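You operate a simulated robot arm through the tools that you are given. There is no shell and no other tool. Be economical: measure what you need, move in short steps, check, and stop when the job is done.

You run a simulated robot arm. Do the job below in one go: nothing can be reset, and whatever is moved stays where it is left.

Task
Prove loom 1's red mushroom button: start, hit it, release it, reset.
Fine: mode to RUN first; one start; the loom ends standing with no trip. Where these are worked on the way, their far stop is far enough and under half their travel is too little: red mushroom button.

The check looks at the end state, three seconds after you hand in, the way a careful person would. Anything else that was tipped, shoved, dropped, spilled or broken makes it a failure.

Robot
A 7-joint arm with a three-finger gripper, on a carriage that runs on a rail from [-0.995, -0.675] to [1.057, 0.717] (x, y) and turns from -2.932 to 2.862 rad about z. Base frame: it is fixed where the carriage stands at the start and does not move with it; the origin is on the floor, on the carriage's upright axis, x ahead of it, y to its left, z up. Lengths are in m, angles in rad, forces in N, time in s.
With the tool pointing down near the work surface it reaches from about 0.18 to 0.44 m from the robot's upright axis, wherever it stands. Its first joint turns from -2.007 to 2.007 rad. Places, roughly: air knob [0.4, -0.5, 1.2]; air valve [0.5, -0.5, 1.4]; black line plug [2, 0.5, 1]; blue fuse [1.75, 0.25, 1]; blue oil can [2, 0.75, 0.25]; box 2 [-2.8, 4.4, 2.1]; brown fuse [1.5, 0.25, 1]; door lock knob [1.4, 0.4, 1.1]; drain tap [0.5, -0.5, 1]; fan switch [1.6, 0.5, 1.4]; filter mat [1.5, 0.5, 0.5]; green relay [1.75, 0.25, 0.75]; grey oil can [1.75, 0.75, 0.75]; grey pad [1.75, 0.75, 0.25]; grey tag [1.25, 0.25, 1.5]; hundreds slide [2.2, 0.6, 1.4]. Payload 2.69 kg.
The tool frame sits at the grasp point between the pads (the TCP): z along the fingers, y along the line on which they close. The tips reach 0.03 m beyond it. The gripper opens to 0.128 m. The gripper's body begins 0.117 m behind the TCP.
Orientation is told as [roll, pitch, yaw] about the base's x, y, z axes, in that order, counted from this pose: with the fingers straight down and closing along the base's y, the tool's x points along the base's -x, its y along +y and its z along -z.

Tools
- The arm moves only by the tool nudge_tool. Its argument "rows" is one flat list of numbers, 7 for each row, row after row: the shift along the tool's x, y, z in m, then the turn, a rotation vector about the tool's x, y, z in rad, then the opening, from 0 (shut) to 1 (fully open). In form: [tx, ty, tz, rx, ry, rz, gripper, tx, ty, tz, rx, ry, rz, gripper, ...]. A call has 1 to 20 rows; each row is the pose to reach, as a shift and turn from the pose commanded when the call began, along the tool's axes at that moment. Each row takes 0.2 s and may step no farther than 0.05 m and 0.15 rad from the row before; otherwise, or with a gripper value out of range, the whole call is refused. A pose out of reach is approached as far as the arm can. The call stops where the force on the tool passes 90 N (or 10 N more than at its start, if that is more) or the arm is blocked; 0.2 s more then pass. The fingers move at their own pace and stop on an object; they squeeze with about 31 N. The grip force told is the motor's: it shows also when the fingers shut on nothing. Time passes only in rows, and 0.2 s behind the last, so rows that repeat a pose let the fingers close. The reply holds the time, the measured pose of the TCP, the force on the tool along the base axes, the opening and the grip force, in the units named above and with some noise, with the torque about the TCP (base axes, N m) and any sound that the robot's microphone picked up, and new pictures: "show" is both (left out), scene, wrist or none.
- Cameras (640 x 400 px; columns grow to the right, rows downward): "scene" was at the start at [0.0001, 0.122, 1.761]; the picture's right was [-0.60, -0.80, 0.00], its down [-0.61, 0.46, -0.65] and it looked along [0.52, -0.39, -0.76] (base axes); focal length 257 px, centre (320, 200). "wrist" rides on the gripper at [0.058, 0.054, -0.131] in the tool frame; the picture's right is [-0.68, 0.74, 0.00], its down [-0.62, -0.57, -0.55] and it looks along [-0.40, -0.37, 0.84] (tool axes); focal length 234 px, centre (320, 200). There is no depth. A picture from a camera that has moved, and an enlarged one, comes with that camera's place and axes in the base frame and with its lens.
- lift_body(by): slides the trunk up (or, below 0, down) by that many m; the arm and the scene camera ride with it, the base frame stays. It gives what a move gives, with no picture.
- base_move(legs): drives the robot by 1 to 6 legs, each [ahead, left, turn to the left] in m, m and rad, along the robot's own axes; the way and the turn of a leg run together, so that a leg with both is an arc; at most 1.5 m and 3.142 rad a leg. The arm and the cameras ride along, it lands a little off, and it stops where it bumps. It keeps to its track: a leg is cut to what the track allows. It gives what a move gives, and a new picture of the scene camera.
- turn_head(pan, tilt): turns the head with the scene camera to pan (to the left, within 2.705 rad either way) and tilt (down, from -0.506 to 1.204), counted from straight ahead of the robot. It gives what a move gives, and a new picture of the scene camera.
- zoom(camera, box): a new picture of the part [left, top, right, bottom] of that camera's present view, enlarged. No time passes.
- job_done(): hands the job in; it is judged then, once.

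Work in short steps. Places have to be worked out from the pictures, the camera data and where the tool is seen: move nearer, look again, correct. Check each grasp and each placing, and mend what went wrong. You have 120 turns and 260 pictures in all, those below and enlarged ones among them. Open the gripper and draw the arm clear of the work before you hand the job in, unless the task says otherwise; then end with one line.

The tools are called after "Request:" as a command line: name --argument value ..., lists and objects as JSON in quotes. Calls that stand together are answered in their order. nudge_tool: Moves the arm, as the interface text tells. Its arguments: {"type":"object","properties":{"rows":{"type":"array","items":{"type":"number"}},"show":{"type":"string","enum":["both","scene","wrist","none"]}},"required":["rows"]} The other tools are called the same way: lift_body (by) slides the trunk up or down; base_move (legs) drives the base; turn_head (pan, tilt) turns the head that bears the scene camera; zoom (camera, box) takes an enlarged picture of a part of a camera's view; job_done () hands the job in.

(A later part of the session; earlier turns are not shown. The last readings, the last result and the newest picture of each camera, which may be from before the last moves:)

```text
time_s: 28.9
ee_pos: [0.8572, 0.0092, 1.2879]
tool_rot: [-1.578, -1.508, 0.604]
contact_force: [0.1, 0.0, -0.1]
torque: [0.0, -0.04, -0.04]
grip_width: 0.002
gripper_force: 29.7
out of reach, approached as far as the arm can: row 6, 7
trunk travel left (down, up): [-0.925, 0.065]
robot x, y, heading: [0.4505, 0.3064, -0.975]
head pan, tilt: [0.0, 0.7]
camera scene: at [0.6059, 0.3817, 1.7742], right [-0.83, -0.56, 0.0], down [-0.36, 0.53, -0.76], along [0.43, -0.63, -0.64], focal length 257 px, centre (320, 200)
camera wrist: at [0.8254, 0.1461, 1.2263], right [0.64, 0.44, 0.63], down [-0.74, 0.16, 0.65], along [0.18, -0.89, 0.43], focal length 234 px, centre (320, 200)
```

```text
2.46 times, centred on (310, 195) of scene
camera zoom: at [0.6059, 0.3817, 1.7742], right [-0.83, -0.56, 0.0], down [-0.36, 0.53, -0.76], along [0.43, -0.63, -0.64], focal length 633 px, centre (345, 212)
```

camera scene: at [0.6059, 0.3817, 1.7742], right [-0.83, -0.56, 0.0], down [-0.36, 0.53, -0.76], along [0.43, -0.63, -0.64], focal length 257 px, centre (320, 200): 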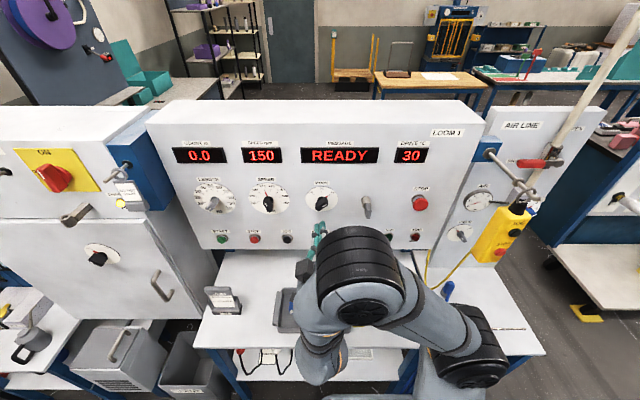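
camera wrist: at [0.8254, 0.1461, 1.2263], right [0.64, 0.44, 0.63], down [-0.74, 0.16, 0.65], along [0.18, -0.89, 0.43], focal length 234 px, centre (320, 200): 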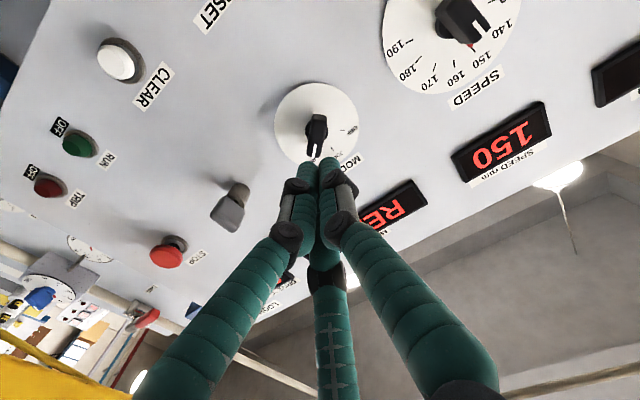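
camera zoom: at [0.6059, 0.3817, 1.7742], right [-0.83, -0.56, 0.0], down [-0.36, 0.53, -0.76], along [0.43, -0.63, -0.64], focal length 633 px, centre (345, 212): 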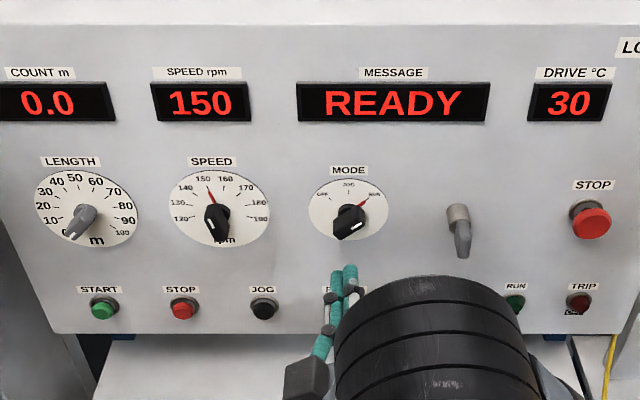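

READY shown. START is at about a=1.04, z≈1.13; I lower the tool in front of the button row at stand-off, then drive 0.33 m left.

Request:
nudge_tool --rows '[0.04, 0, 0, 0, 0, -0.06, 0, 0.08, 0, 0, 0, 0, -0.06, 0, 0.12, 0, 0, 0, 0, -0.06, 0, 0.155, 0, 0, 0, 0, -0.06, 0]' --show "none"

Request:
base_move --legs '[[0, 0.33, 0]]'

Request:
nudge_tool --rows '[0, 0, 0, 0, 0, 0, 0]' --show "wrist"

```text
time_s: 29.9
ee_pos: [0.8458, -0.0108, 1.1356]
tool_rot: [-1.547, -1.46, 0.522]
contact_force: [0.3, -0.5, -0.1]
torque: [0.01, -0.01, -0.01]
grip_width: 0.0021
gripper_force: 30.5
trunk travel left (down, up): [-0.925, 0.065]
robot x, y, heading: [0.4529, 0.3063, -0.973]
head pan, tilt: [0.0, 0.7]
```

```text
time_s: 32.0
ee_pos: [1.112, 0.1688, 1.1338]
tool_rot: [-1.581, -1.456, 0.561]
contact_force: [1.1, -0.2, -0.7]
torque: [-0.02, 0.04, 0.01]
grip_width: 0.0021
gripper_force: 31.4
trunk travel left (down, up): [-0.925, 0.065]
robot x, y, heading: [0.7197, 0.4852, -0.975]
head pan, tilt: [0.0, 0.7]
camera scene: at [0.8708, 0.5623, 1.7742], right [-0.83, -0.56, 0.0], down [-0.36, 0.53, -0.76], along [0.43, -0.63, -0.64], focal length 257 px, centre (320, 200)
```

scene: 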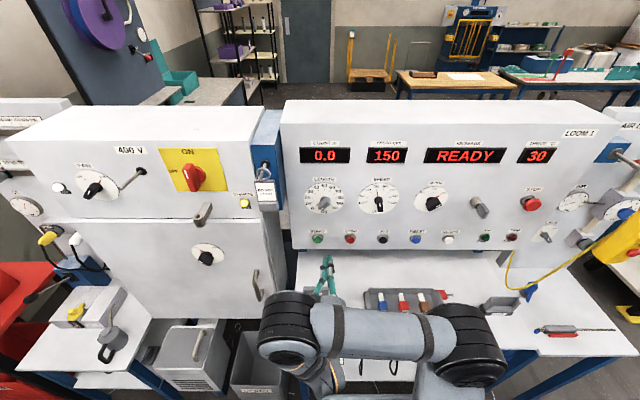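

```text
time_s: 32.4
ee_pos: [1.11, 0.1673, 1.1342]
tool_rot: [-1.584, -1.456, 0.56]
contact_force: [0.2, 0.1, 0.4]
torque: [0.0, 0.04, 0.03]
grip_width: 0.0022
gripper_force: 30.6
trunk travel left (down, up): [-0.925, 0.065]
robot x, y, heading: [0.718, 0.4841, -0.972]
head pan, tilt: [0.0, 0.7]
camera wrist: at [1.0821, 0.3039, 1.0704], right [0.69, 0.42, 0.59], down [-0.71, 0.21, 0.68], along [0.16, -0.88, 0.44], focal length 234 px, centre (320, 200)
```

wrist: 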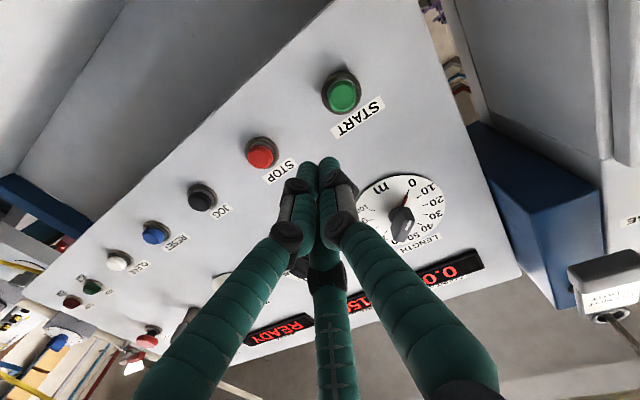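

I refine START's pixel in the scene view.

Request:
zoom --camera "scene" --box '[280, 210, 360, 310]'

Request:
zoom --camera "wrist" --box '[260, 50, 420, 170]'

```text
4.00 times, centred on (320, 260) of scene
camera zoom: at [0.8699, 0.5617, 1.7743], right [-0.83, -0.56, 0.0], down [-0.36, 0.53, -0.76], along [0.43, -0.63, -0.64], focal length 1028 px, centre (320, -40)
```

zoom: 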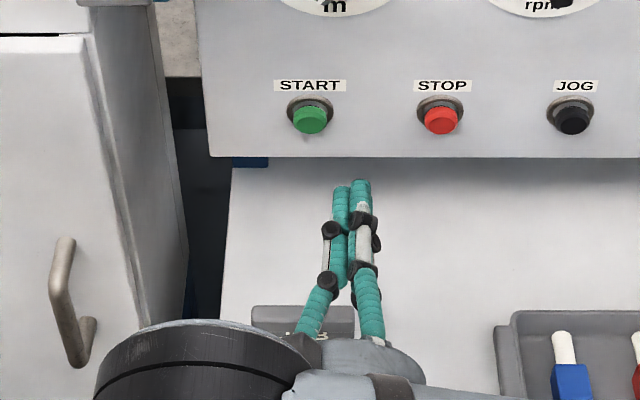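

```text
3.33 times, centred on (340, 110) of wrist
camera zoom: at [1.0821, 0.3039, 1.0704], right [0.69, 0.42, 0.59], down [-0.71, 0.21, 0.68], along [0.16, -0.88, 0.44], focal length 781 px, centre (253, 500)
```

zoom: 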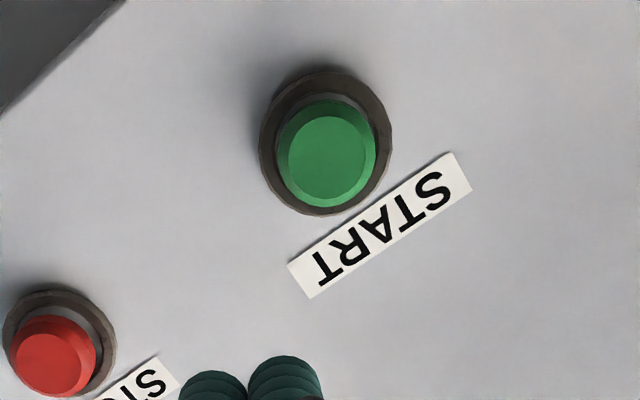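

START face at about (a 1.046, d 0.596, z 1.115). I align and advance to just short of it.

Request:
nudge_tool --rows '[0.008, 0.018, 0, 0, 0, 0.06, 0, 0.015, 0.036, 0, 0, 0, 0.115, 0, 0.015, 0.036, 0.025, 0, 0, 0.115, 0, 0.015, 0.036, 0.05, 0, 0, 0.115, 0]' --show "wrist"

Request:
zoom --camera "scene" --box '[280, 210, 360, 260]'

Request:
zoom --camera "wrist" --box '[260, 70, 420, 190]'

```text
time_s: 33.4
ee_pos: [1.168, 0.1438, 1.116]
tool_rot: [2.346, -1.569, 2.92]
contact_force: [-0.8, 0.2, 0.4]
torque: [-0.01, 0.0, 0.02]
grip_width: 0.0019
gripper_force: 30.6
trunk travel left (down, up): [-0.925, 0.065]
robot x, y, heading: [0.7182, 0.4877, -0.971]
head pan, tilt: [0.0, 0.7]
camera wrist: at [1.1443, 0.2841, 1.0576], right [0.63, 0.39, 0.68], down [-0.77, 0.17, 0.61], along [0.12, -0.91, 0.4], focal length 234 px, centre (320, 200)
```

wrist: 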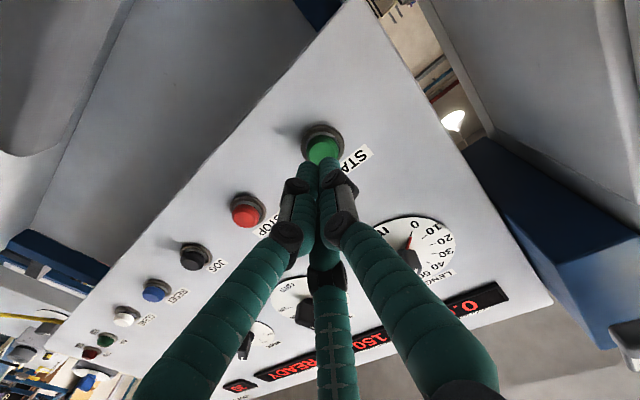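

```text
8.00 times, centred on (320, 235) of scene
camera zoom: at [0.8706, 0.5615, 1.7743], right [-0.83, -0.56, 0.0], down [-0.36, 0.53, -0.76], along [0.43, -0.63, -0.64], focal length 2056 px, centre (320, -80)
```

zoom: 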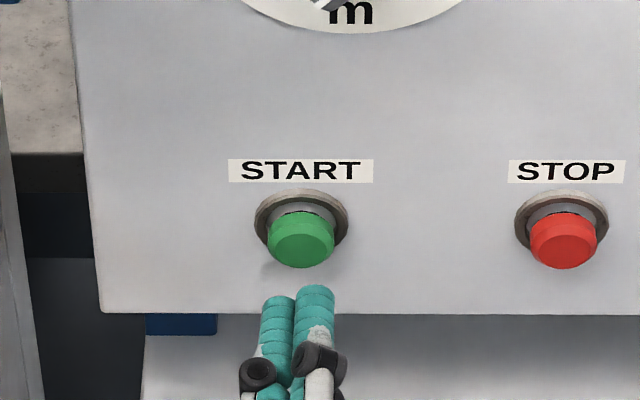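

```text
3.33 times, centred on (340, 130) of wrist
camera zoom: at [1.1443, 0.2841, 1.0576], right [0.63, 0.39, 0.68], down [-0.77, 0.17, 0.61], along [0.12, -0.91, 0.4], focal length 781 px, centre (253, 433)
```

zoom: 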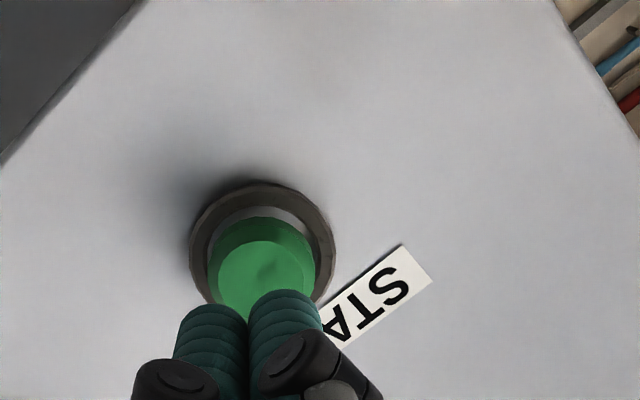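

Aligned. I press START once, in small steps up to about 4 cm.

Request:
nudge_tool --rows '[0, 0, 0.015, 0, 0, 0, 0, 0, 0, 0.025, 0, 0, 0, 0, 0, 0, 0.03, 0, 0, 0, 0, 0, 0, 0.034, 0, 0, 0, 0, 0, 0, 0.038, 0, 0, 0, 0]' --show "none"

Request:
zoom --camera "scene" --box '[280, 130, 560, 260]'

```text
time_s: 34.6
ee_pos: [1.1854, 0.1149, 1.115]
tool_rot: [-2.738, -1.569, 1.722]
contact_force: [-10.0, 11.7, -3.5]
torque: [0.05, 0.17, 0.13]
grip_width: 0.0018
gripper_force: 31.1
trunk travel left (down, up): [-0.925, 0.065]
robot x, y, heading: [0.7201, 0.4906, -0.973]
head pan, tilt: [0.0, 0.7]
heard: click
```

```text
2.29 times, centred on (420, 195) of scene
camera zoom: at [0.8681, 0.5647, 1.7743], right [-0.83, -0.56, 0.0], down [-0.36, 0.53, -0.77], along [0.43, -0.63, -0.64], focal length 588 px, centre (91, 211)
```

zoom: 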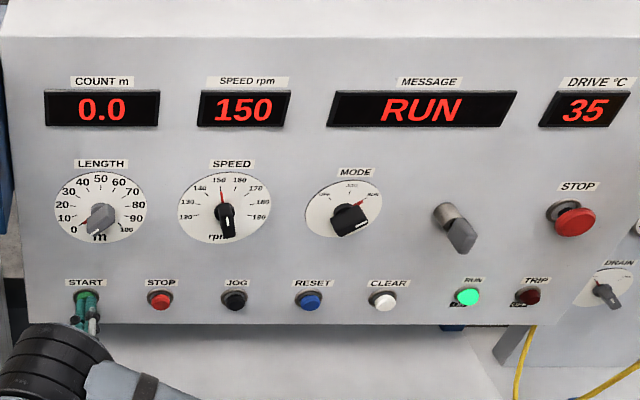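

RUN is lit. I retract, raise to mushroom height and drive back right 0.45 m.

Request:
nudge_tool --rows '[0, 0, -0.03, 0, 0, 0, 0, 0, 0, -0.07, 0, 0, 0, 0, -0.04, 0, -0.09, 0, 0, 0, 0, -0.08, 0, -0.09, 0, 0, 0, 0, -0.12, 0, -0.09, 0, 0, 0, 0, -0.168, 0, -0.09, 0, 0, 0, 0]' --show "none"

Request:
base_move --legs '[[0, -0.45, 0]]'

Request:
zoom --camera "scene" --box '[280, 130, 440, 260]'

```text
time_s: 36.0
ee_pos: [1.1392, 0.1897, 1.2822]
tool_rot: [2.938, -1.568, 2.325]
contact_force: [-0.2, -0.4, -0.6]
torque: [0.02, 0.01, 0.03]
grip_width: 0.002
gripper_force: 31.4
trunk travel left (down, up): [-0.925, 0.065]
robot x, y, heading: [0.7178, 0.4901, -0.971]
head pan, tilt: [0.0, 0.7]
```

```text
time_s: 38.8
ee_pos: [0.7693, -0.0611, 1.2823]
tool_rot: [2.491, -1.569, 2.778]
contact_force: [0.2, 0.6, -0.6]
torque: [0.02, 0.01, -0.02]
grip_width: 0.002
gripper_force: 31.0
trunk travel left (down, up): [-0.925, 0.065]
robot x, y, heading: [0.3475, 0.2349, -0.968]
head pan, tilt: [0.0, 0.7]
camera scene: at [0.4995, 0.311, 1.7743], right [-0.82, -0.57, 0.0], down [-0.36, 0.53, -0.76], along [0.43, -0.63, -0.64], focal length 257 px, centre (320, 200)
```

scene: 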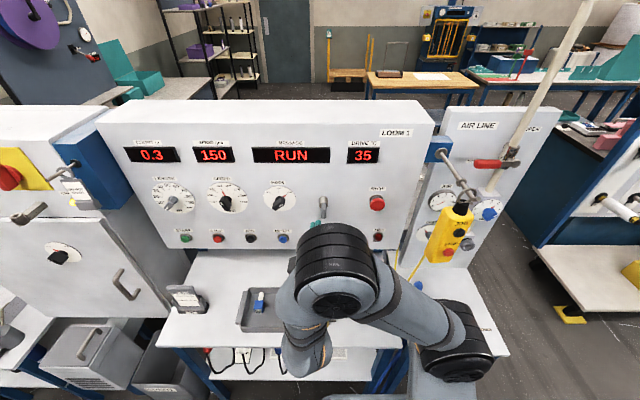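

```text
3.08 times, centred on (360, 195) of scene
camera zoom: at [0.4995, 0.311, 1.7743], right [-0.82, -0.57, 0.0], down [-0.36, 0.53, -0.76], along [0.43, -0.63, -0.64], focal length 791 px, centre (197, 215)
```

zoom: 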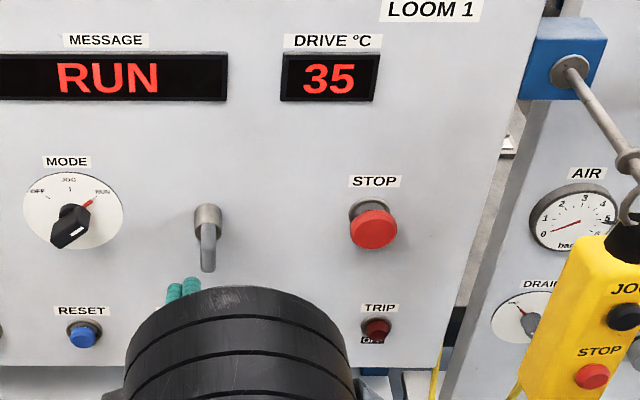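

Loom runs, count 0.3. I pull back slightly and move right to face the mushroom (a≈0.42, z≈1.28).

Request:
nudge_tool --rows '[0, 0, -0.03, 0, 0, 0, 0, 0, -0.045, -0.03, 0, 0, 0, 0, 0, -0.09, -0.03, 0, 0, 0, 0, 0, -0.135, -0.03, 0, 0, 0, 0, 0, -0.182, -0.03, 0, 0, 0, 0, 0, -0.182, 0.01, 0, 0, 0, 0]' --show "wrist"

Request:
zoom --camera "scene" --box '[280, 130, 440, 260]'

```text
time_s: 40.1
ee_pos: [0.6288, -0.1717, 1.2826]
tool_rot: [-2.503, -1.573, 1.483]
contact_force: [1.3, 0.0, 0.5]
torque: [0.0, 0.02, -0.06]
grip_width: 0.0021
gripper_force: 31.4
out of reach, approached as far as the arm can: row 3, 4, 5, 6
trunk travel left (down, up): [-0.925, 0.065]
robot x, y, heading: [0.3483, 0.2368, -0.968]
head pan, tilt: [0.0, 0.7]
camera wrist: at [0.6057, -0.0322, 1.225], right [0.63, 0.39, 0.68], down [-0.77, 0.17, 0.62], along [0.12, -0.91, 0.4], focal length 234 px, centre (320, 200)
```

wrist: 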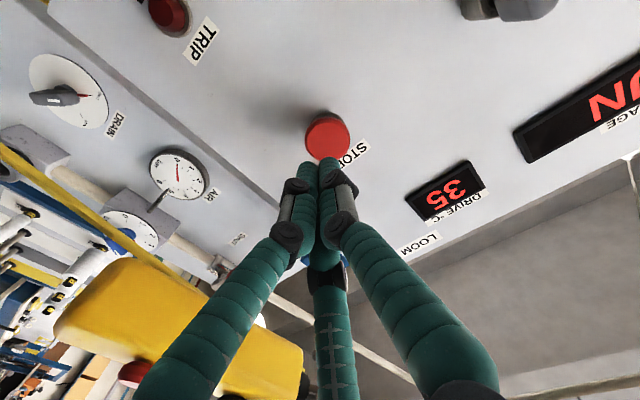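

```text
3.08 times, centred on (360, 195) of scene
camera zoom: at [0.5021, 0.3124, 1.774], right [-0.82, -0.57, 0.0], down [-0.37, 0.53, -0.76], along [0.43, -0.63, -0.64], focal length 791 px, centre (197, 215)
```

zoom: 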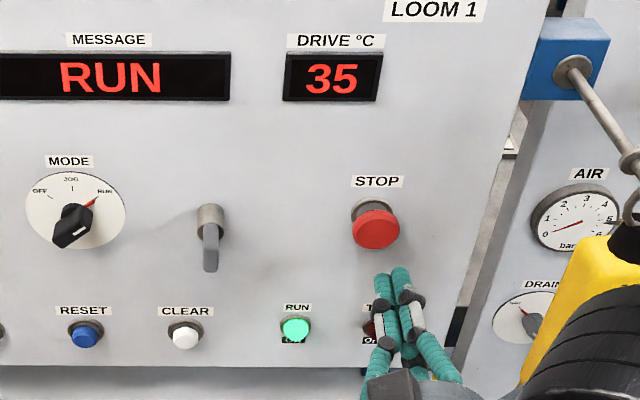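

Aligned with the mushroom. The forearm is near the pendant in view; I check clearance before pressing.

Request:
turn_head --pan -0.5 --tilt 0.9

```text
time_s: 41.1
ee_pos: [0.627, -0.173, 1.2834]
tool_rot: [1.796, -1.571, -2.818]
contact_force: [-0.1, -0.3, 0.6]
torque: [-0.03, 0.0, -0.03]
grip_width: 0.0022
gripper_force: 30.8
trunk travel left (down, up): [-0.925, 0.065]
robot x, y, heading: [0.351, 0.2382, -0.963]
head pan, tilt: [-0.499, 0.901]
camera scene: at [0.4595, 0.3061, 1.7581], right [-0.99, -0.1, 0.0], down [-0.08, 0.78, -0.62], along [0.06, -0.62, -0.78], focal length 257 px, centre (320, 200)
```

scene: 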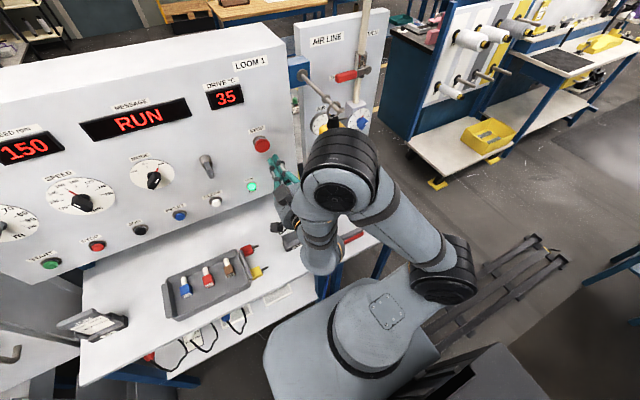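

The elbow drum could near the pendant. I shift the arm left and drive right by the same amount so that the elbow sits left of the target.

Request:
nudge_tool --rows '[0, 0, -0.04, 0, 0, 0, 0, 0, 0.045, -0.04, 0, 0, 0, 0, 0, 0.09, -0.04, 0, 0, 0, 0, 0, 0.135, -0.04, 0, 0, 0, 0, 0, 0.17, -0.04, 0, 0, 0, 0]' --show "none"

Request:
base_move --legs '[[0, -0.16, 0]]'

Request:
turn_head --pan 0.0 --tilt 0.7

Request:
zoom --camera "scene" --box '[240, 130, 400, 260]'

```text
time_s: 42.3
ee_pos: [0.7521, -0.0484, 1.2799]
tool_rot: [-2.972, -1.569, 1.956]
contact_force: [0.3, -0.6, 0.3]
torque: [-0.04, 0.03, -0.02]
grip_width: 0.0021
gripper_force: 31.2
out of reach, approached as far as the arm can: row 1, 2
trunk travel left (down, up): [-0.925, 0.065]
robot x, y, heading: [0.3482, 0.2392, -0.972]
head pan, tilt: [-0.499, 0.901]
```

```text
time_s: 43.7
ee_pos: [0.6168, -0.1425, 1.2801]
tool_rot: [2.397, -1.57, 2.865]
contact_force: [-0.5, 0.3, -1.1]
torque: [-0.04, 0.0, 0.0]
grip_width: 0.002
gripper_force: 31.1
trunk travel left (down, up): [-0.925, 0.065]
robot x, y, heading: [0.2136, 0.1456, -0.974]
head pan, tilt: [-0.499, 0.901]
camera scene: at [0.3255, 0.2148, 1.7582], right [-0.99, -0.1, 0.0], down [-0.08, 0.78, -0.62], along [0.06, -0.62, -0.78], focal length 257 px, centre (320, 200)
```

scene: 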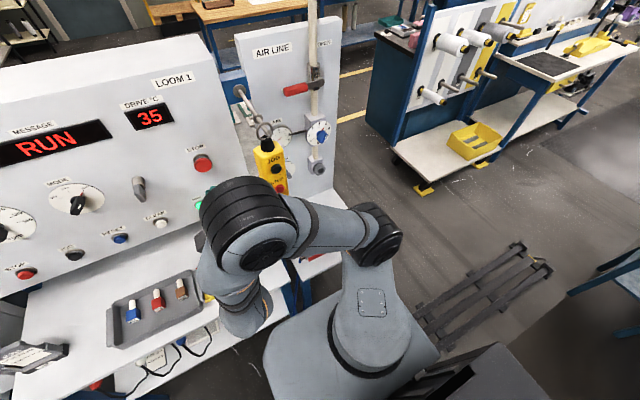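

```text
time_s: 44.6
ee_pos: [0.6161, -0.1411, 1.2807]
tool_rot: [2.536, -1.567, 2.726]
contact_force: [-0.6, 0.2, 0.5]
torque: [0.01, 0.03, 0.01]
grip_width: 0.0019
gripper_force: 31.1
trunk travel left (down, up): [-0.925, 0.065]
robot x, y, heading: [0.2151, 0.1436, -0.97]
head pan, tilt: [0.0, 0.7]
camera scene: at [0.3663, 0.22, 1.7742], right [-0.83, -0.56, 0.0], down [-0.36, 0.53, -0.76], along [0.43, -0.63, -0.64], focal length 257 px, centre (320, 200)
```

scene: 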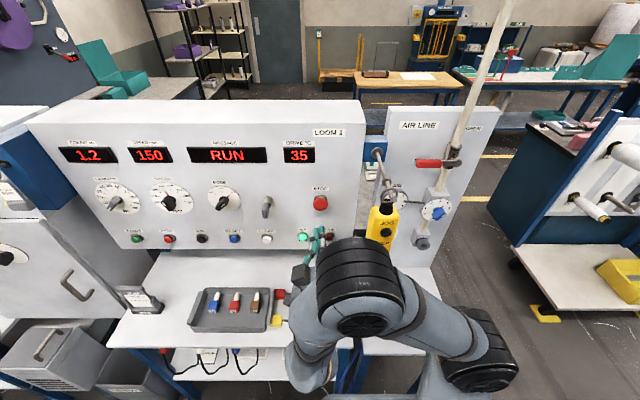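

```text
3.08 times, centred on (320, 195) of scene
camera zoom: at [0.3663, 0.22, 1.7742], right [-0.83, -0.56, 0.0], down [-0.36, 0.53, -0.76], along [0.43, -0.63, -0.64], focal length 791 px, centre (320, 215)
```

zoom: 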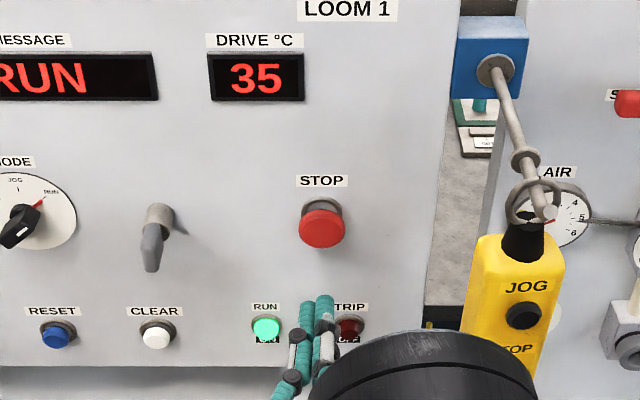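

Elbow clear with ~5 cm gripper-pendant spacing. I advance to the mushroom and press it in small steps.

Request:
nudge_tool --rows '[0, -0.006, 0.03, 0, 0, 0, 0, 0, -0.006, 0.06, 0, 0, 0, 0, 0, -0.006, 0.08, 0, 0, 0, 0, 0, -0.006, 0.09, 0, 0, 0, 0, 0, -0.006, 0.096, 0, 0, 0, 0, 0, -0.006, 0.1, 0, 0, 0, 0]' --show "wrist"

Request:
zoom --camera "scene" --box '[200, 130, 400, 260]'

```text
time_s: 46.0
ee_pos: [0.6619, -0.2266, 1.2814]
tool_rot: [-2.274, -1.564, 1.257]
contact_force: [-15.8, 20.0, -9.4]
torque: [0.12, 0.3, 0.29]
grip_width: 0.0022
gripper_force: 30.8
trunk travel left (down, up): [-0.925, 0.065]
robot x, y, heading: [0.2159, 0.1432, -0.975]
head pan, tilt: [0.0, 0.7]
heard: click
camera wrist: at [0.6378, -0.0867, 1.2233], right [0.63, 0.39, 0.67], down [-0.77, 0.17, 0.62], along [0.12, -0.9, 0.41], focal length 234 px, centre (320, 200)
```

wrist: 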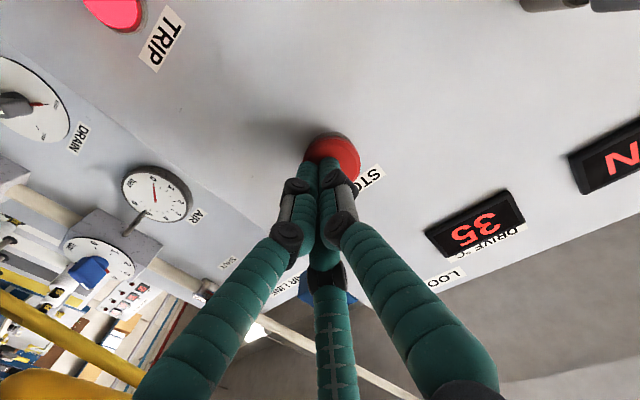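

```text
3.08 times, centred on (300, 195) of scene
camera zoom: at [0.3624, 0.2249, 1.7742], right [-0.83, -0.56, 0.0], down [-0.36, 0.53, -0.77], along [0.43, -0.63, -0.64], focal length 791 px, centre (382, 215)
```

zoom: 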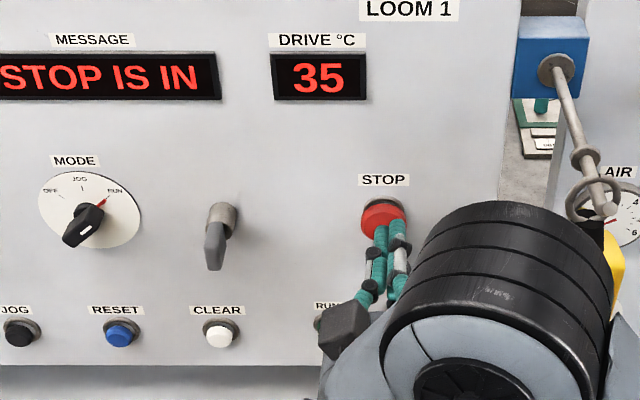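

Click, trip lit, "STOP IS IN". I push a few mm more to its stop, then back off.

Request:
nudge_tool --rows '[0, 0, 0.004, 0, 0, 0, 0, 0, 0, 0.008, 0, 0, 0, 0]' --show "none"

Request:
nudge_tool --rows '[0, 0, -0.03, 0, 0, 0, 0, 0, 0, -0.06, 0, 0, 0, 0]' --show "wrist"

Request:
zoom --camera "wrist" --box '[240, 70, 440, 200]'

Request:
zoom --camera "scene" --box '[200, 130, 400, 260]'

```text
time_s: 46.6
ee_pos: [0.6631, -0.2274, 1.2841]
tool_rot: [-2.708, -1.565, 1.691]
contact_force: [-33.2, 40.9, -17.9]
torque: [0.33, 0.61, 0.5]
grip_width: 0.006
gripper_force: 31.4
trunk travel left (down, up): [-0.925, 0.065]
robot x, y, heading: [0.2146, 0.1466, -0.972]
head pan, tilt: [0.0, 0.7]
```

```text
time_s: 47.2
ee_pos: [0.6329, -0.1835, 1.2827]
tool_rot: [2.563, -1.568, 2.697]
contact_force: [-0.8, 0.9, 0.7]
torque: [-0.01, 0.02, -0.03]
grip_width: 0.0021
gripper_force: 31.1
trunk travel left (down, up): [-0.925, 0.065]
robot x, y, heading: [0.2126, 0.1443, -0.975]
head pan, tilt: [0.0, 0.7]
camera wrist: at [0.6118, -0.0436, 1.2239], right [0.63, 0.39, 0.68], down [-0.77, 0.18, 0.61], along [0.12, -0.91, 0.41], focal length 234 px, centre (320, 200)
```

wrist: 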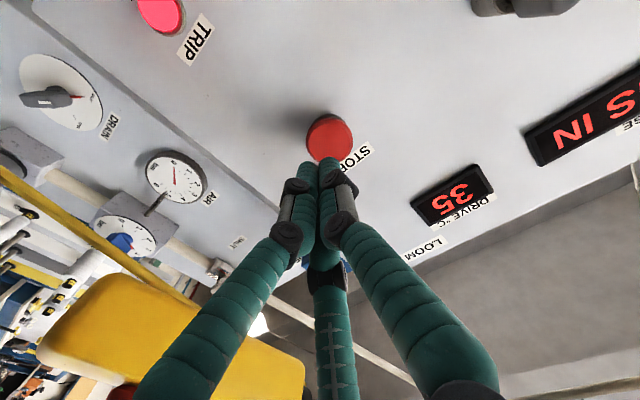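

```text
3.08 times, centred on (340, 135) of wrist
camera zoom: at [0.6118, -0.0436, 1.2239], right [0.63, 0.39, 0.68], down [-0.77, 0.18, 0.61], along [0.12, -0.91, 0.41], focal length 720 px, centre (258, 400)
```

zoom: 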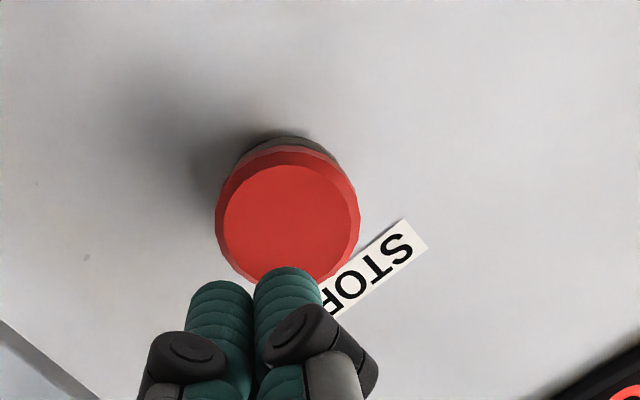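

```text
3.08 times, centred on (300, 195) of scene
camera zoom: at [0.3643, 0.2244, 1.7744], right [-0.83, -0.56, 0.0], down [-0.36, 0.53, -0.77], along [0.43, -0.63, -0.64], focal length 791 px, centre (382, 215)
```

zoom: 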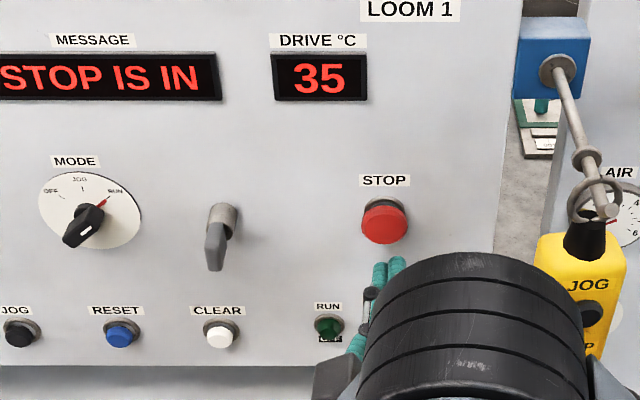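

Mushroom is latched in. To release I'll grip its rim and twist; open to 7 cm first at stand-off, then go around the head.

Request:
nudge_tool --rows '[0, 0.006, -0.01, 0, 0, 0, 0.6, 0, 0.006, -0.01, 0, 0, 0, 0.6, 0, 0.006, -0.01, 0, 0, 0, 0.6, 0, 0.006, -0.01, 0, 0, 0, 0.6, 0, 0.006, -0.01, 0, 0, 0, 0.6, 0, 0.006, 0.02, 0, 0, 0, 0.6, 0, 0.006, 0.035, 0, 0, 0, 0.6]' --show "wrist"

Request:
zoom --camera "wrist" --box '[220, 70, 420, 230]'

Request:
zoom --camera "scene" --box '[260, 160, 400, 260]'

```text
time_s: 48.8
ee_pos: [0.6607, -0.2129, 1.2808]
tool_rot: [2.611, -1.57, 2.65]
contact_force: [-0.3, 0.4, 0.3]
torque: [-0.01, 0.02, -0.03]
grip_width: 0.077
gripper_force: 0.0
trunk travel left (down, up): [-0.925, 0.065]
robot x, y, heading: [0.2171, 0.1441, -0.976]
head pan, tilt: [0.0, 0.7]
camera wrist: at [0.6379, -0.0728, 1.2218], right [0.63, 0.39, 0.68], down [-0.77, 0.17, 0.61], along [0.12, -0.91, 0.4], focal length 234 px, centre (320, 200)
```

wrist: 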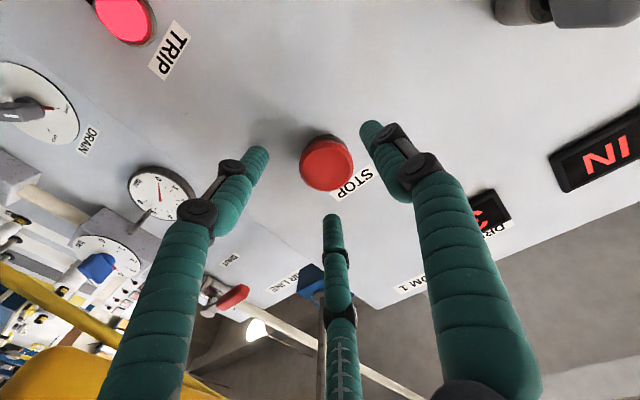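

```text
2.50 times, centred on (320, 150) of wrist
camera zoom: at [0.6379, -0.0728, 1.2218], right [0.63, 0.39, 0.68], down [-0.77, 0.17, 0.61], along [0.12, -0.91, 0.4], focal length 585 px, centre (320, 325)
```

zoom: 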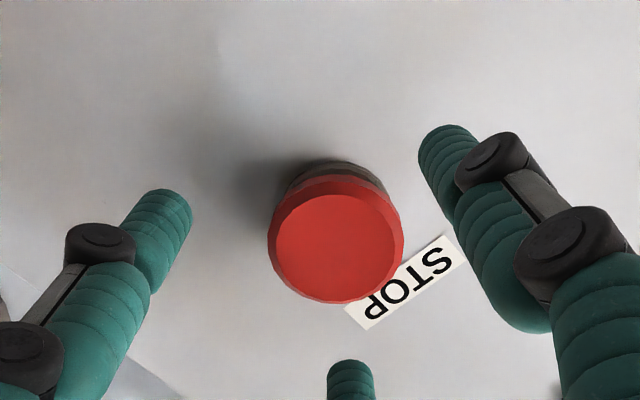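

```text
4.00 times, centred on (330, 210) of scene
camera zoom: at [0.3659, 0.22, 1.7743], right [-0.83, -0.56, 0.0], down [-0.36, 0.53, -0.77], along [0.43, -0.63, -0.64], focal length 1028 px, centre (280, 160)
```

zoom: 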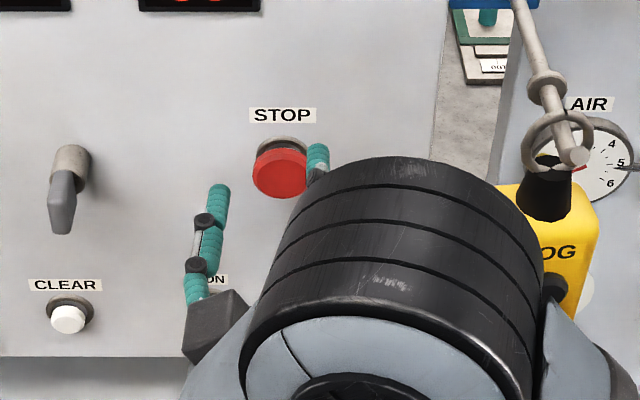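

Well centred. I advance 2.2 cm and close on the head.

Request:
nudge_tool --rows '[-0.002, 0, 0.011, 0, 0, 0, 0.6, -0.002, 0, 0.022, 0, 0, 0, 0.6, -0.002, 0, 0.022, 0, 0, 0, 0.3, -0.002, 0, 0.022, 0, 0, 0, 0.1, -0.002, 0, 0.022, 0, 0, 0, 0.0, -0.002, 0, 0.022, 0, 0, 0, 0.0]' --show "none"

Request:
zoom --camera "wrist" --box '[220, 70, 420, 230]'

```text
time_s: 50.2
ee_pos: [0.673, -0.2314, 1.283]
tool_rot: [2.757, -1.569, 2.506]
contact_force: [2.6, 0.0, 2.5]
torque: [0.05, 0.15, 0.22]
grip_width: 0.0451
gripper_force: 28.0
trunk travel left (down, up): [-0.925, 0.065]
robot x, y, heading: [0.2164, 0.1438, -0.979]
head pan, tilt: [0.0, 0.7]
```

```text
2.50 times, centred on (320, 150) of wrist
camera zoom: at [0.6494, -0.0909, 1.2238], right [0.63, 0.39, 0.68], down [-0.77, 0.17, 0.61], along [0.12, -0.91, 0.4], focal length 585 px, centre (320, 325)
```

zoom: 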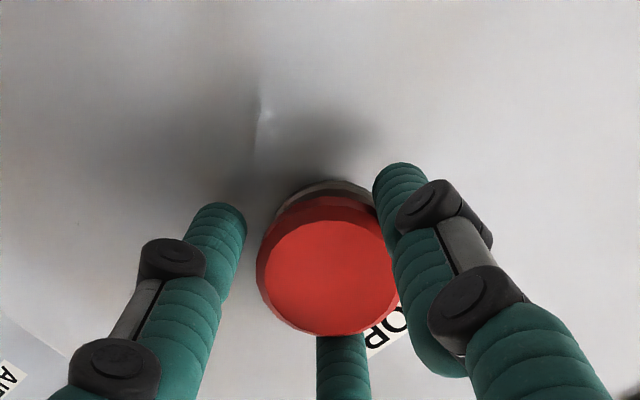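

Gripped at 0.045 m. I twist clockwise ~0.7 rad (turn-to-release) and look.

Request:
nudge_tool --rows '[0, 0, 0, 0, 0, 0.14, 0, 0, 0, 0, 0, 0, 0.28, 0, 0, 0, 0, 0, 0, 0.42, 0, 0, 0, 0, 0, 0, 0.56, 0, 0, 0, 0, 0, 0, 0.7, 0]' --show "wrist"

Request:
zoom --camera "scene" --box '[200, 130, 400, 260]'

```text
time_s: 51.4
ee_pos: [0.6709, -0.2265, 1.2848]
tool_rot: [1.58, -0.865, -2.592]
contact_force: [4.8, 6.9, 27.1]
torque: [-0.4, 0.06, 1.24]
grip_width: 0.0423
gripper_force: 44.7
trunk travel left (down, up): [-0.925, 0.065]
robot x, y, heading: [0.2124, 0.1442, -0.975]
head pan, tilt: [0.0, 0.7]
heard: click
camera wrist: at [0.668, -0.0729, 1.2747], right [0.1, 0.07, 0.99], down [-0.99, 0.03, 0.1], along [-0.02, -1.0, 0.07], focal length 234 px, centre (320, 200)
```

wrist: 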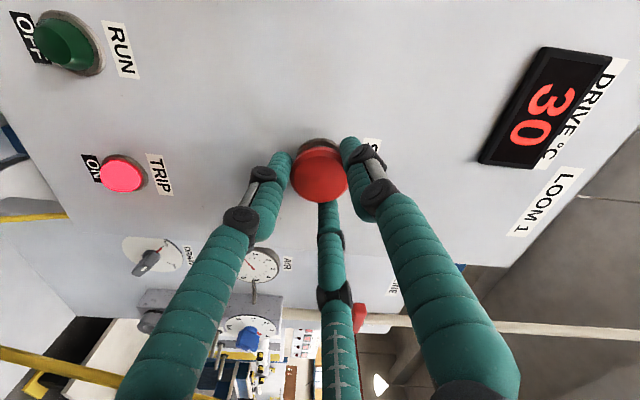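

```text
3.08 times, centred on (300, 195) of scene
camera zoom: at [0.3623, 0.2241, 1.7744], right [-0.83, -0.56, 0.0], down [-0.36, 0.53, -0.77], along [0.43, -0.63, -0.64], focal length 791 px, centre (382, 215)
```

zoom: 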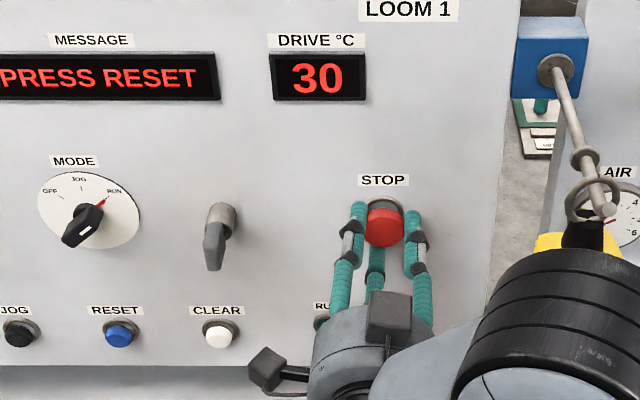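

Click and "PRESS RESET": released. I open, back off, unroll and close.

Request:
nudge_tool --rows '[0, 0, 0, 0, 0, 0, 0.6, 0, 0, 0, 0, 0, 0, 0.6, 0, 0, 0, 0, 0, 0, 0.6, 0, 0, -0.03, 0, 0, 0, 0.6, 0, 0, -0.07, 0, 0, 0, 0.6, 0, 0, -0.11, 0, 0, 0, 0.6, 0, 0, -0.11, 0, 0, -0.14, 0.3, 0, 0, -0.11, 0, 0, -0.28, 0, 0, 0, -0.11, 0, 0, -0.42, 0, 0, 0, -0.11, 0, 0, -0.56, 0, 0, 0, -0.11, 0, 0, -0.7, 0, 0, 0, -0.11, 0, 0, -0.7, 0]' --show "none"

Request:
zoom --camera "scene" --box '[160, 130, 400, 270]'

```text
time_s: 54.0
ee_pos: [0.6125, -0.1384, 1.2826]
tool_rot: [-2.482, -1.568, 1.459]
contact_force: [0.7, 0.1, -0.3]
torque: [-0.01, 0.03, 0.04]
grip_width: 0.0022
gripper_force: 20.0
trunk travel left (down, up): [-0.925, 0.065]
robot x, y, heading: [0.2185, 0.1443, -0.969]
head pan, tilt: [0.0, 0.7]
heard: click
```

```text
2.67 times, centred on (280, 200) of scene
camera zoom: at [0.3661, 0.2196, 1.7743], right [-0.83, -0.56, 0.0], down [-0.36, 0.53, -0.76], along [0.43, -0.63, -0.64], focal length 685 px, centre (427, 200)
```

zoom: 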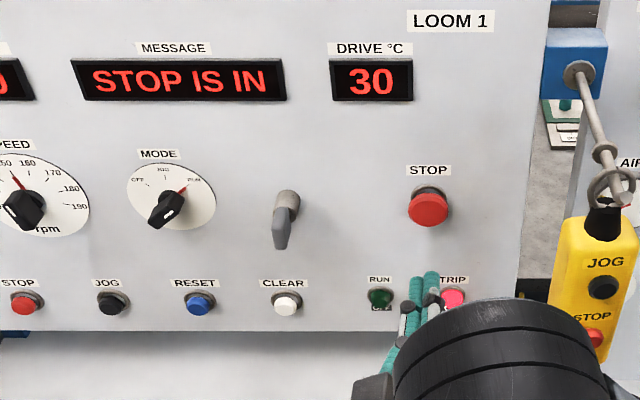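

The second click re-latched it ("STOP IS IN"). I repeat: grip, twist, then pull outward while gripped before opening.

Request:
nudge_tool --rows '[0, -0.002, 0.02, 0, 0, 0, 0.6, 0, -0.002, 0.02, 0, 0, 0, 0.6, 0, -0.002, 0.02, 0, 0, 0, 0.6, 0, -0.002, 0.02, 0, 0, 0, 0.6, 0, -0.002, 0.02, 0, 0, 0, 0.6, 0, -0.002, 0.06, 0, 0, 0, 0.6, 0, -0.002, 0.09, 0, 0, 0, 0.6, 0, -0.002, 0.11, 0, 0, 0, 0.6, 0, -0.002, 0.11, 0, 0, 0, 0.3, 0, -0.002, 0.11, 0, 0, 0, 0.1, 0, -0.002, 0.11, 0, 0, 0, 0, 0, -0.002, 0.11, 0, 0, 0, 0]' --show "none"

Request:
nudge_tool --rows '[0, 0, 0, 0, 0, 0.14, 0, 0, 0, 0, 0, 0, 0.28, 0, 0, 0, 0, 0, 0, 0.42, 0, 0, 0, 0, 0, 0, 0.56, 0, 0, 0, 0, 0, 0, 0.7, 0, 0, 0, -0.004, 0, 0, 0.7, 0]' --show "wrist"

Request:
zoom --camera "scene" --box '[200, 130, 400, 260]'

```text
time_s: 56.6
ee_pos: [0.6715, -0.2296, 1.283]
tool_rot: [2.88, -1.569, 2.384]
contact_force: [5.2, 2.9, 3.0]
torque: [-0.02, 0.12, 0.32]
grip_width: 0.0449
gripper_force: 27.9
trunk travel left (down, up): [-0.925, 0.065]
robot x, y, heading: [0.2149, 0.1435, -0.97]
head pan, tilt: [0.0, 0.7]
```

```text
time_s: 58.0
ee_pos: [0.6708, -0.2243, 1.285]
tool_rot: [1.581, -0.863, -2.592]
contact_force: [18.3, -1.7, 29.6]
torque: [-0.61, -0.54, 0.13]
grip_width: 0.0419
gripper_force: 44.6
trunk travel left (down, up): [-0.925, 0.065]
robot x, y, heading: [0.2153, 0.147, -0.973]
head pan, tilt: [0.0, 0.7]
heard: click
camera wrist: at [0.6681, -0.0726, 1.2746], right [0.1, 0.07, 0.99], down [-0.99, 0.03, 0.1], along [-0.02, -1.0, 0.07], focal length 234 px, centre (320, 200)
```

wrist: 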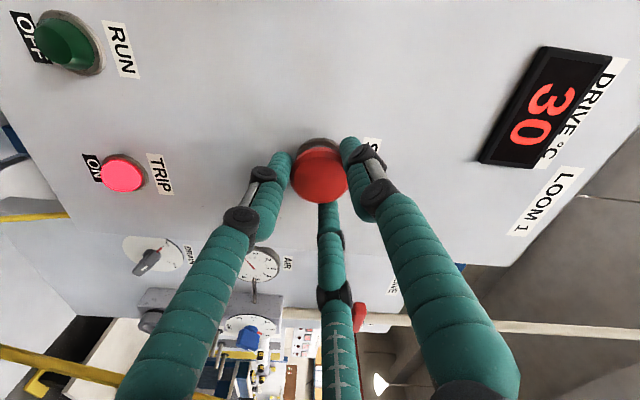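

```text
3.08 times, centred on (300, 195) of scene
camera zoom: at [0.3681, 0.223, 1.7741], right [-0.83, -0.56, 0.0], down [-0.36, 0.53, -0.77], along [0.43, -0.63, -0.64], focal length 791 px, centre (382, 215)
```

zoom: 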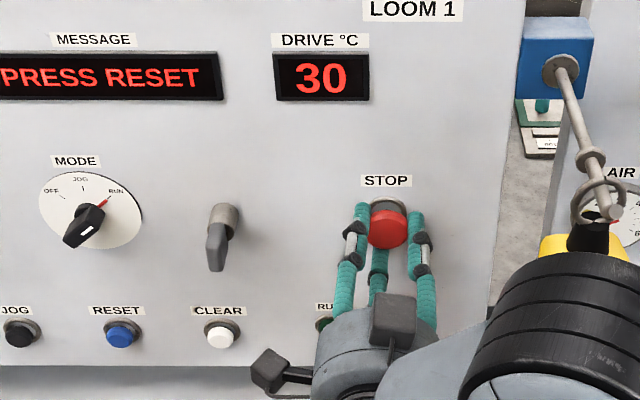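

Released again ("PRESS RESET"). Still gripped, I pull outward 1 cm before letting go.

Request:
nudge_tool --rows '[0, 0, -0.004, 0, 0, 0, 0, 0, 0, -0.008, 0, 0, 0, 0, 0, 0, -0.012, 0, 0, 0, 0]' --show "wrist"

Request:
zoom --camera "scene" --box '[200, 130, 400, 260]'

```text
time_s: 58.8
ee_pos: [0.6674, -0.2184, 1.2833]
tool_rot: [1.58, -0.863, -2.591]
contact_force: [28.2, -19.8, 41.5]
torque: [-0.6, -0.2, 0.51]
grip_width: 0.043
gripper_force: 44.5
trunk travel left (down, up): [-0.925, 0.065]
robot x, y, heading: [0.2143, 0.1476, -0.971]
head pan, tilt: [0.0, 0.7]
camera wrist: at [0.6641, -0.0661, 1.274], right [0.1, 0.07, 0.99], down [-0.99, 0.03, 0.1], along [-0.02, -1.0, 0.07], focal length 234 px, centre (320, 200)
```

wrist: 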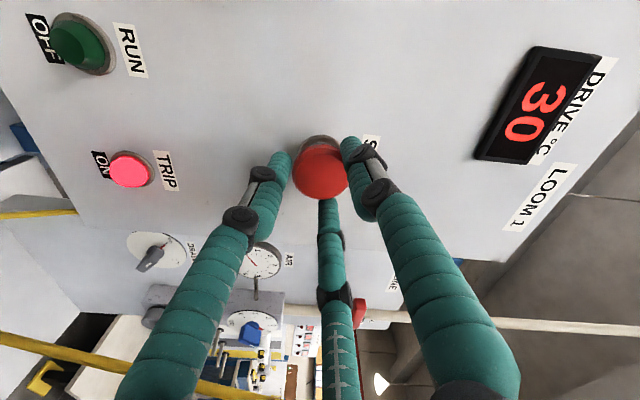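

```text
3.08 times, centred on (300, 195) of scene
camera zoom: at [0.3701, 0.2181, 1.7741], right [-0.83, -0.56, 0.0], down [-0.36, 0.53, -0.76], along [0.43, -0.63, -0.65], focal length 791 px, centre (382, 215)
```

zoom: 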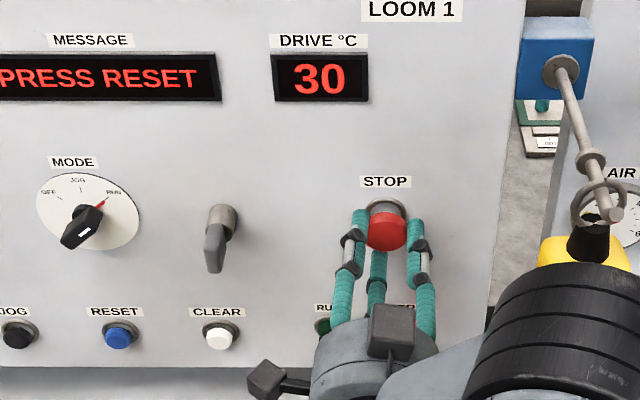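

Head pulled out, still released. I open now in place, then check before moving.

Request:
nudge_tool --rows '[0, 0, 0, 0, 0, 0, 0.5, 0, 0, 0, 0, 0, 0, 0.6]' --show "none"

Request:
zoom --camera "scene" --box '[200, 130, 400, 260]'

Request:
zoom --camera "wrist" --box '[220, 70, 420, 230]'

```text
time_s: 59.4
ee_pos: [0.6613, -0.2196, 1.2809]
tool_rot: [1.571, -0.873, -2.593]
contact_force: [-0.2, 0.2, 0.5]
torque: [0.02, 0.0, -0.01]
grip_width: 0.0767
gripper_force: 0.1
trunk travel left (down, up): [-0.925, 0.065]
robot x, y, heading: [0.2113, 0.1468, -0.97]
head pan, tilt: [0.0, 0.7]
```

```text
3.08 times, centred on (300, 195) of scene
camera zoom: at [0.3668, 0.2203, 1.774], right [-0.83, -0.56, 0.0], down [-0.36, 0.53, -0.76], along [0.43, -0.63, -0.64], focal length 791 px, centre (382, 215)
```

zoom: 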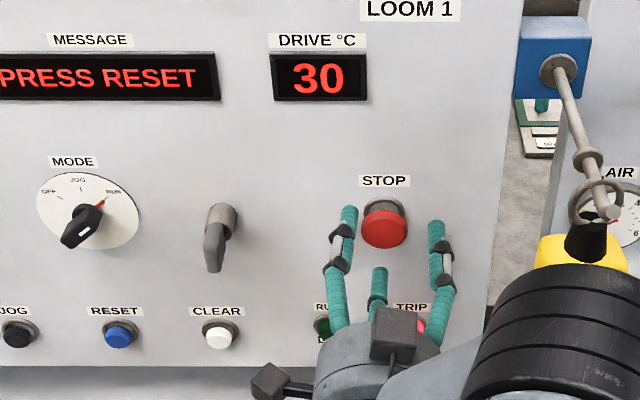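

```text
2.50 times, centred on (320, 150) of wrist
camera zoom: at [0.6595, -0.0657, 1.2708], right [0.11, 0.07, 0.99], down [-0.99, 0.04, 0.11], along [-0.03, -1.0, 0.07], focal length 585 px, centre (320, 325)
```

zoom: 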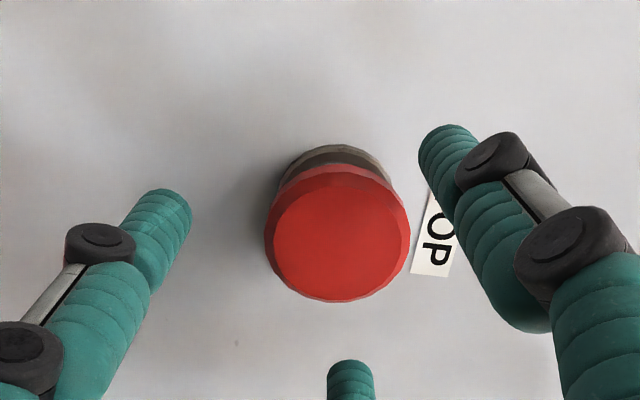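

It stays released. I back off fully open, then unroll and close away from the button.

Request:
nudge_tool --rows '[0, 0, -0.03, 0, 0, 0, 0.6, 0, 0, -0.06, 0, 0, 0, 0.6, 0, 0, -0.09, 0, 0, 0, 0.6, 0, 0, -0.09, 0, 0, -0.14, 0.3, 0, 0, -0.09, 0, 0, -0.28, 0, 0, 0, -0.09, 0, 0, -0.42, 0, 0, 0, -0.09, 0, 0, -0.56, 0, 0, 0, -0.09, 0, 0, -0.7, 0, 0, 0, -0.09, 0, 0, -0.7, 0]' --show "none"

Request:
zoom --camera "scene" --box '[160, 130, 400, 270]'

```text
time_s: 61.4
ee_pos: [0.6141, -0.1412, 1.2817]
tool_rot: [-2.495, -1.57, 1.473]
contact_force: [-0.6, -0.6, -0.1]
torque: [-0.01, -0.03, 0.0]
grip_width: 0.0025
gripper_force: 20.7
trunk travel left (down, up): [-0.925, 0.065]
robot x, y, heading: [0.2121, 0.146, -0.975]
head pan, tilt: [0.0, 0.7]
```

```text
2.67 times, centred on (280, 200) of scene
camera zoom: at [0.3661, 0.2197, 1.7743], right [-0.83, -0.56, 0.0], down [-0.36, 0.53, -0.76], along [0.43, -0.63, -0.64], focal length 685 px, centre (427, 200)
```

zoom: 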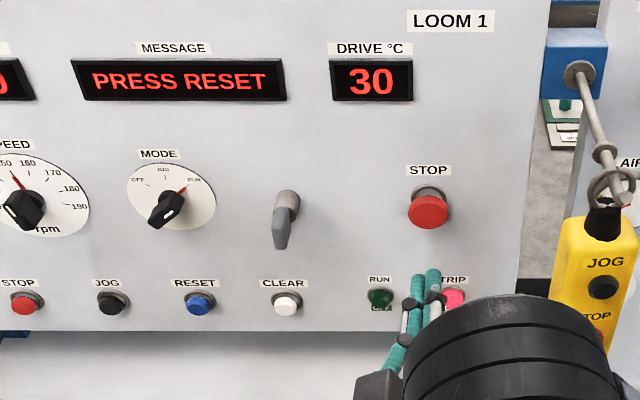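

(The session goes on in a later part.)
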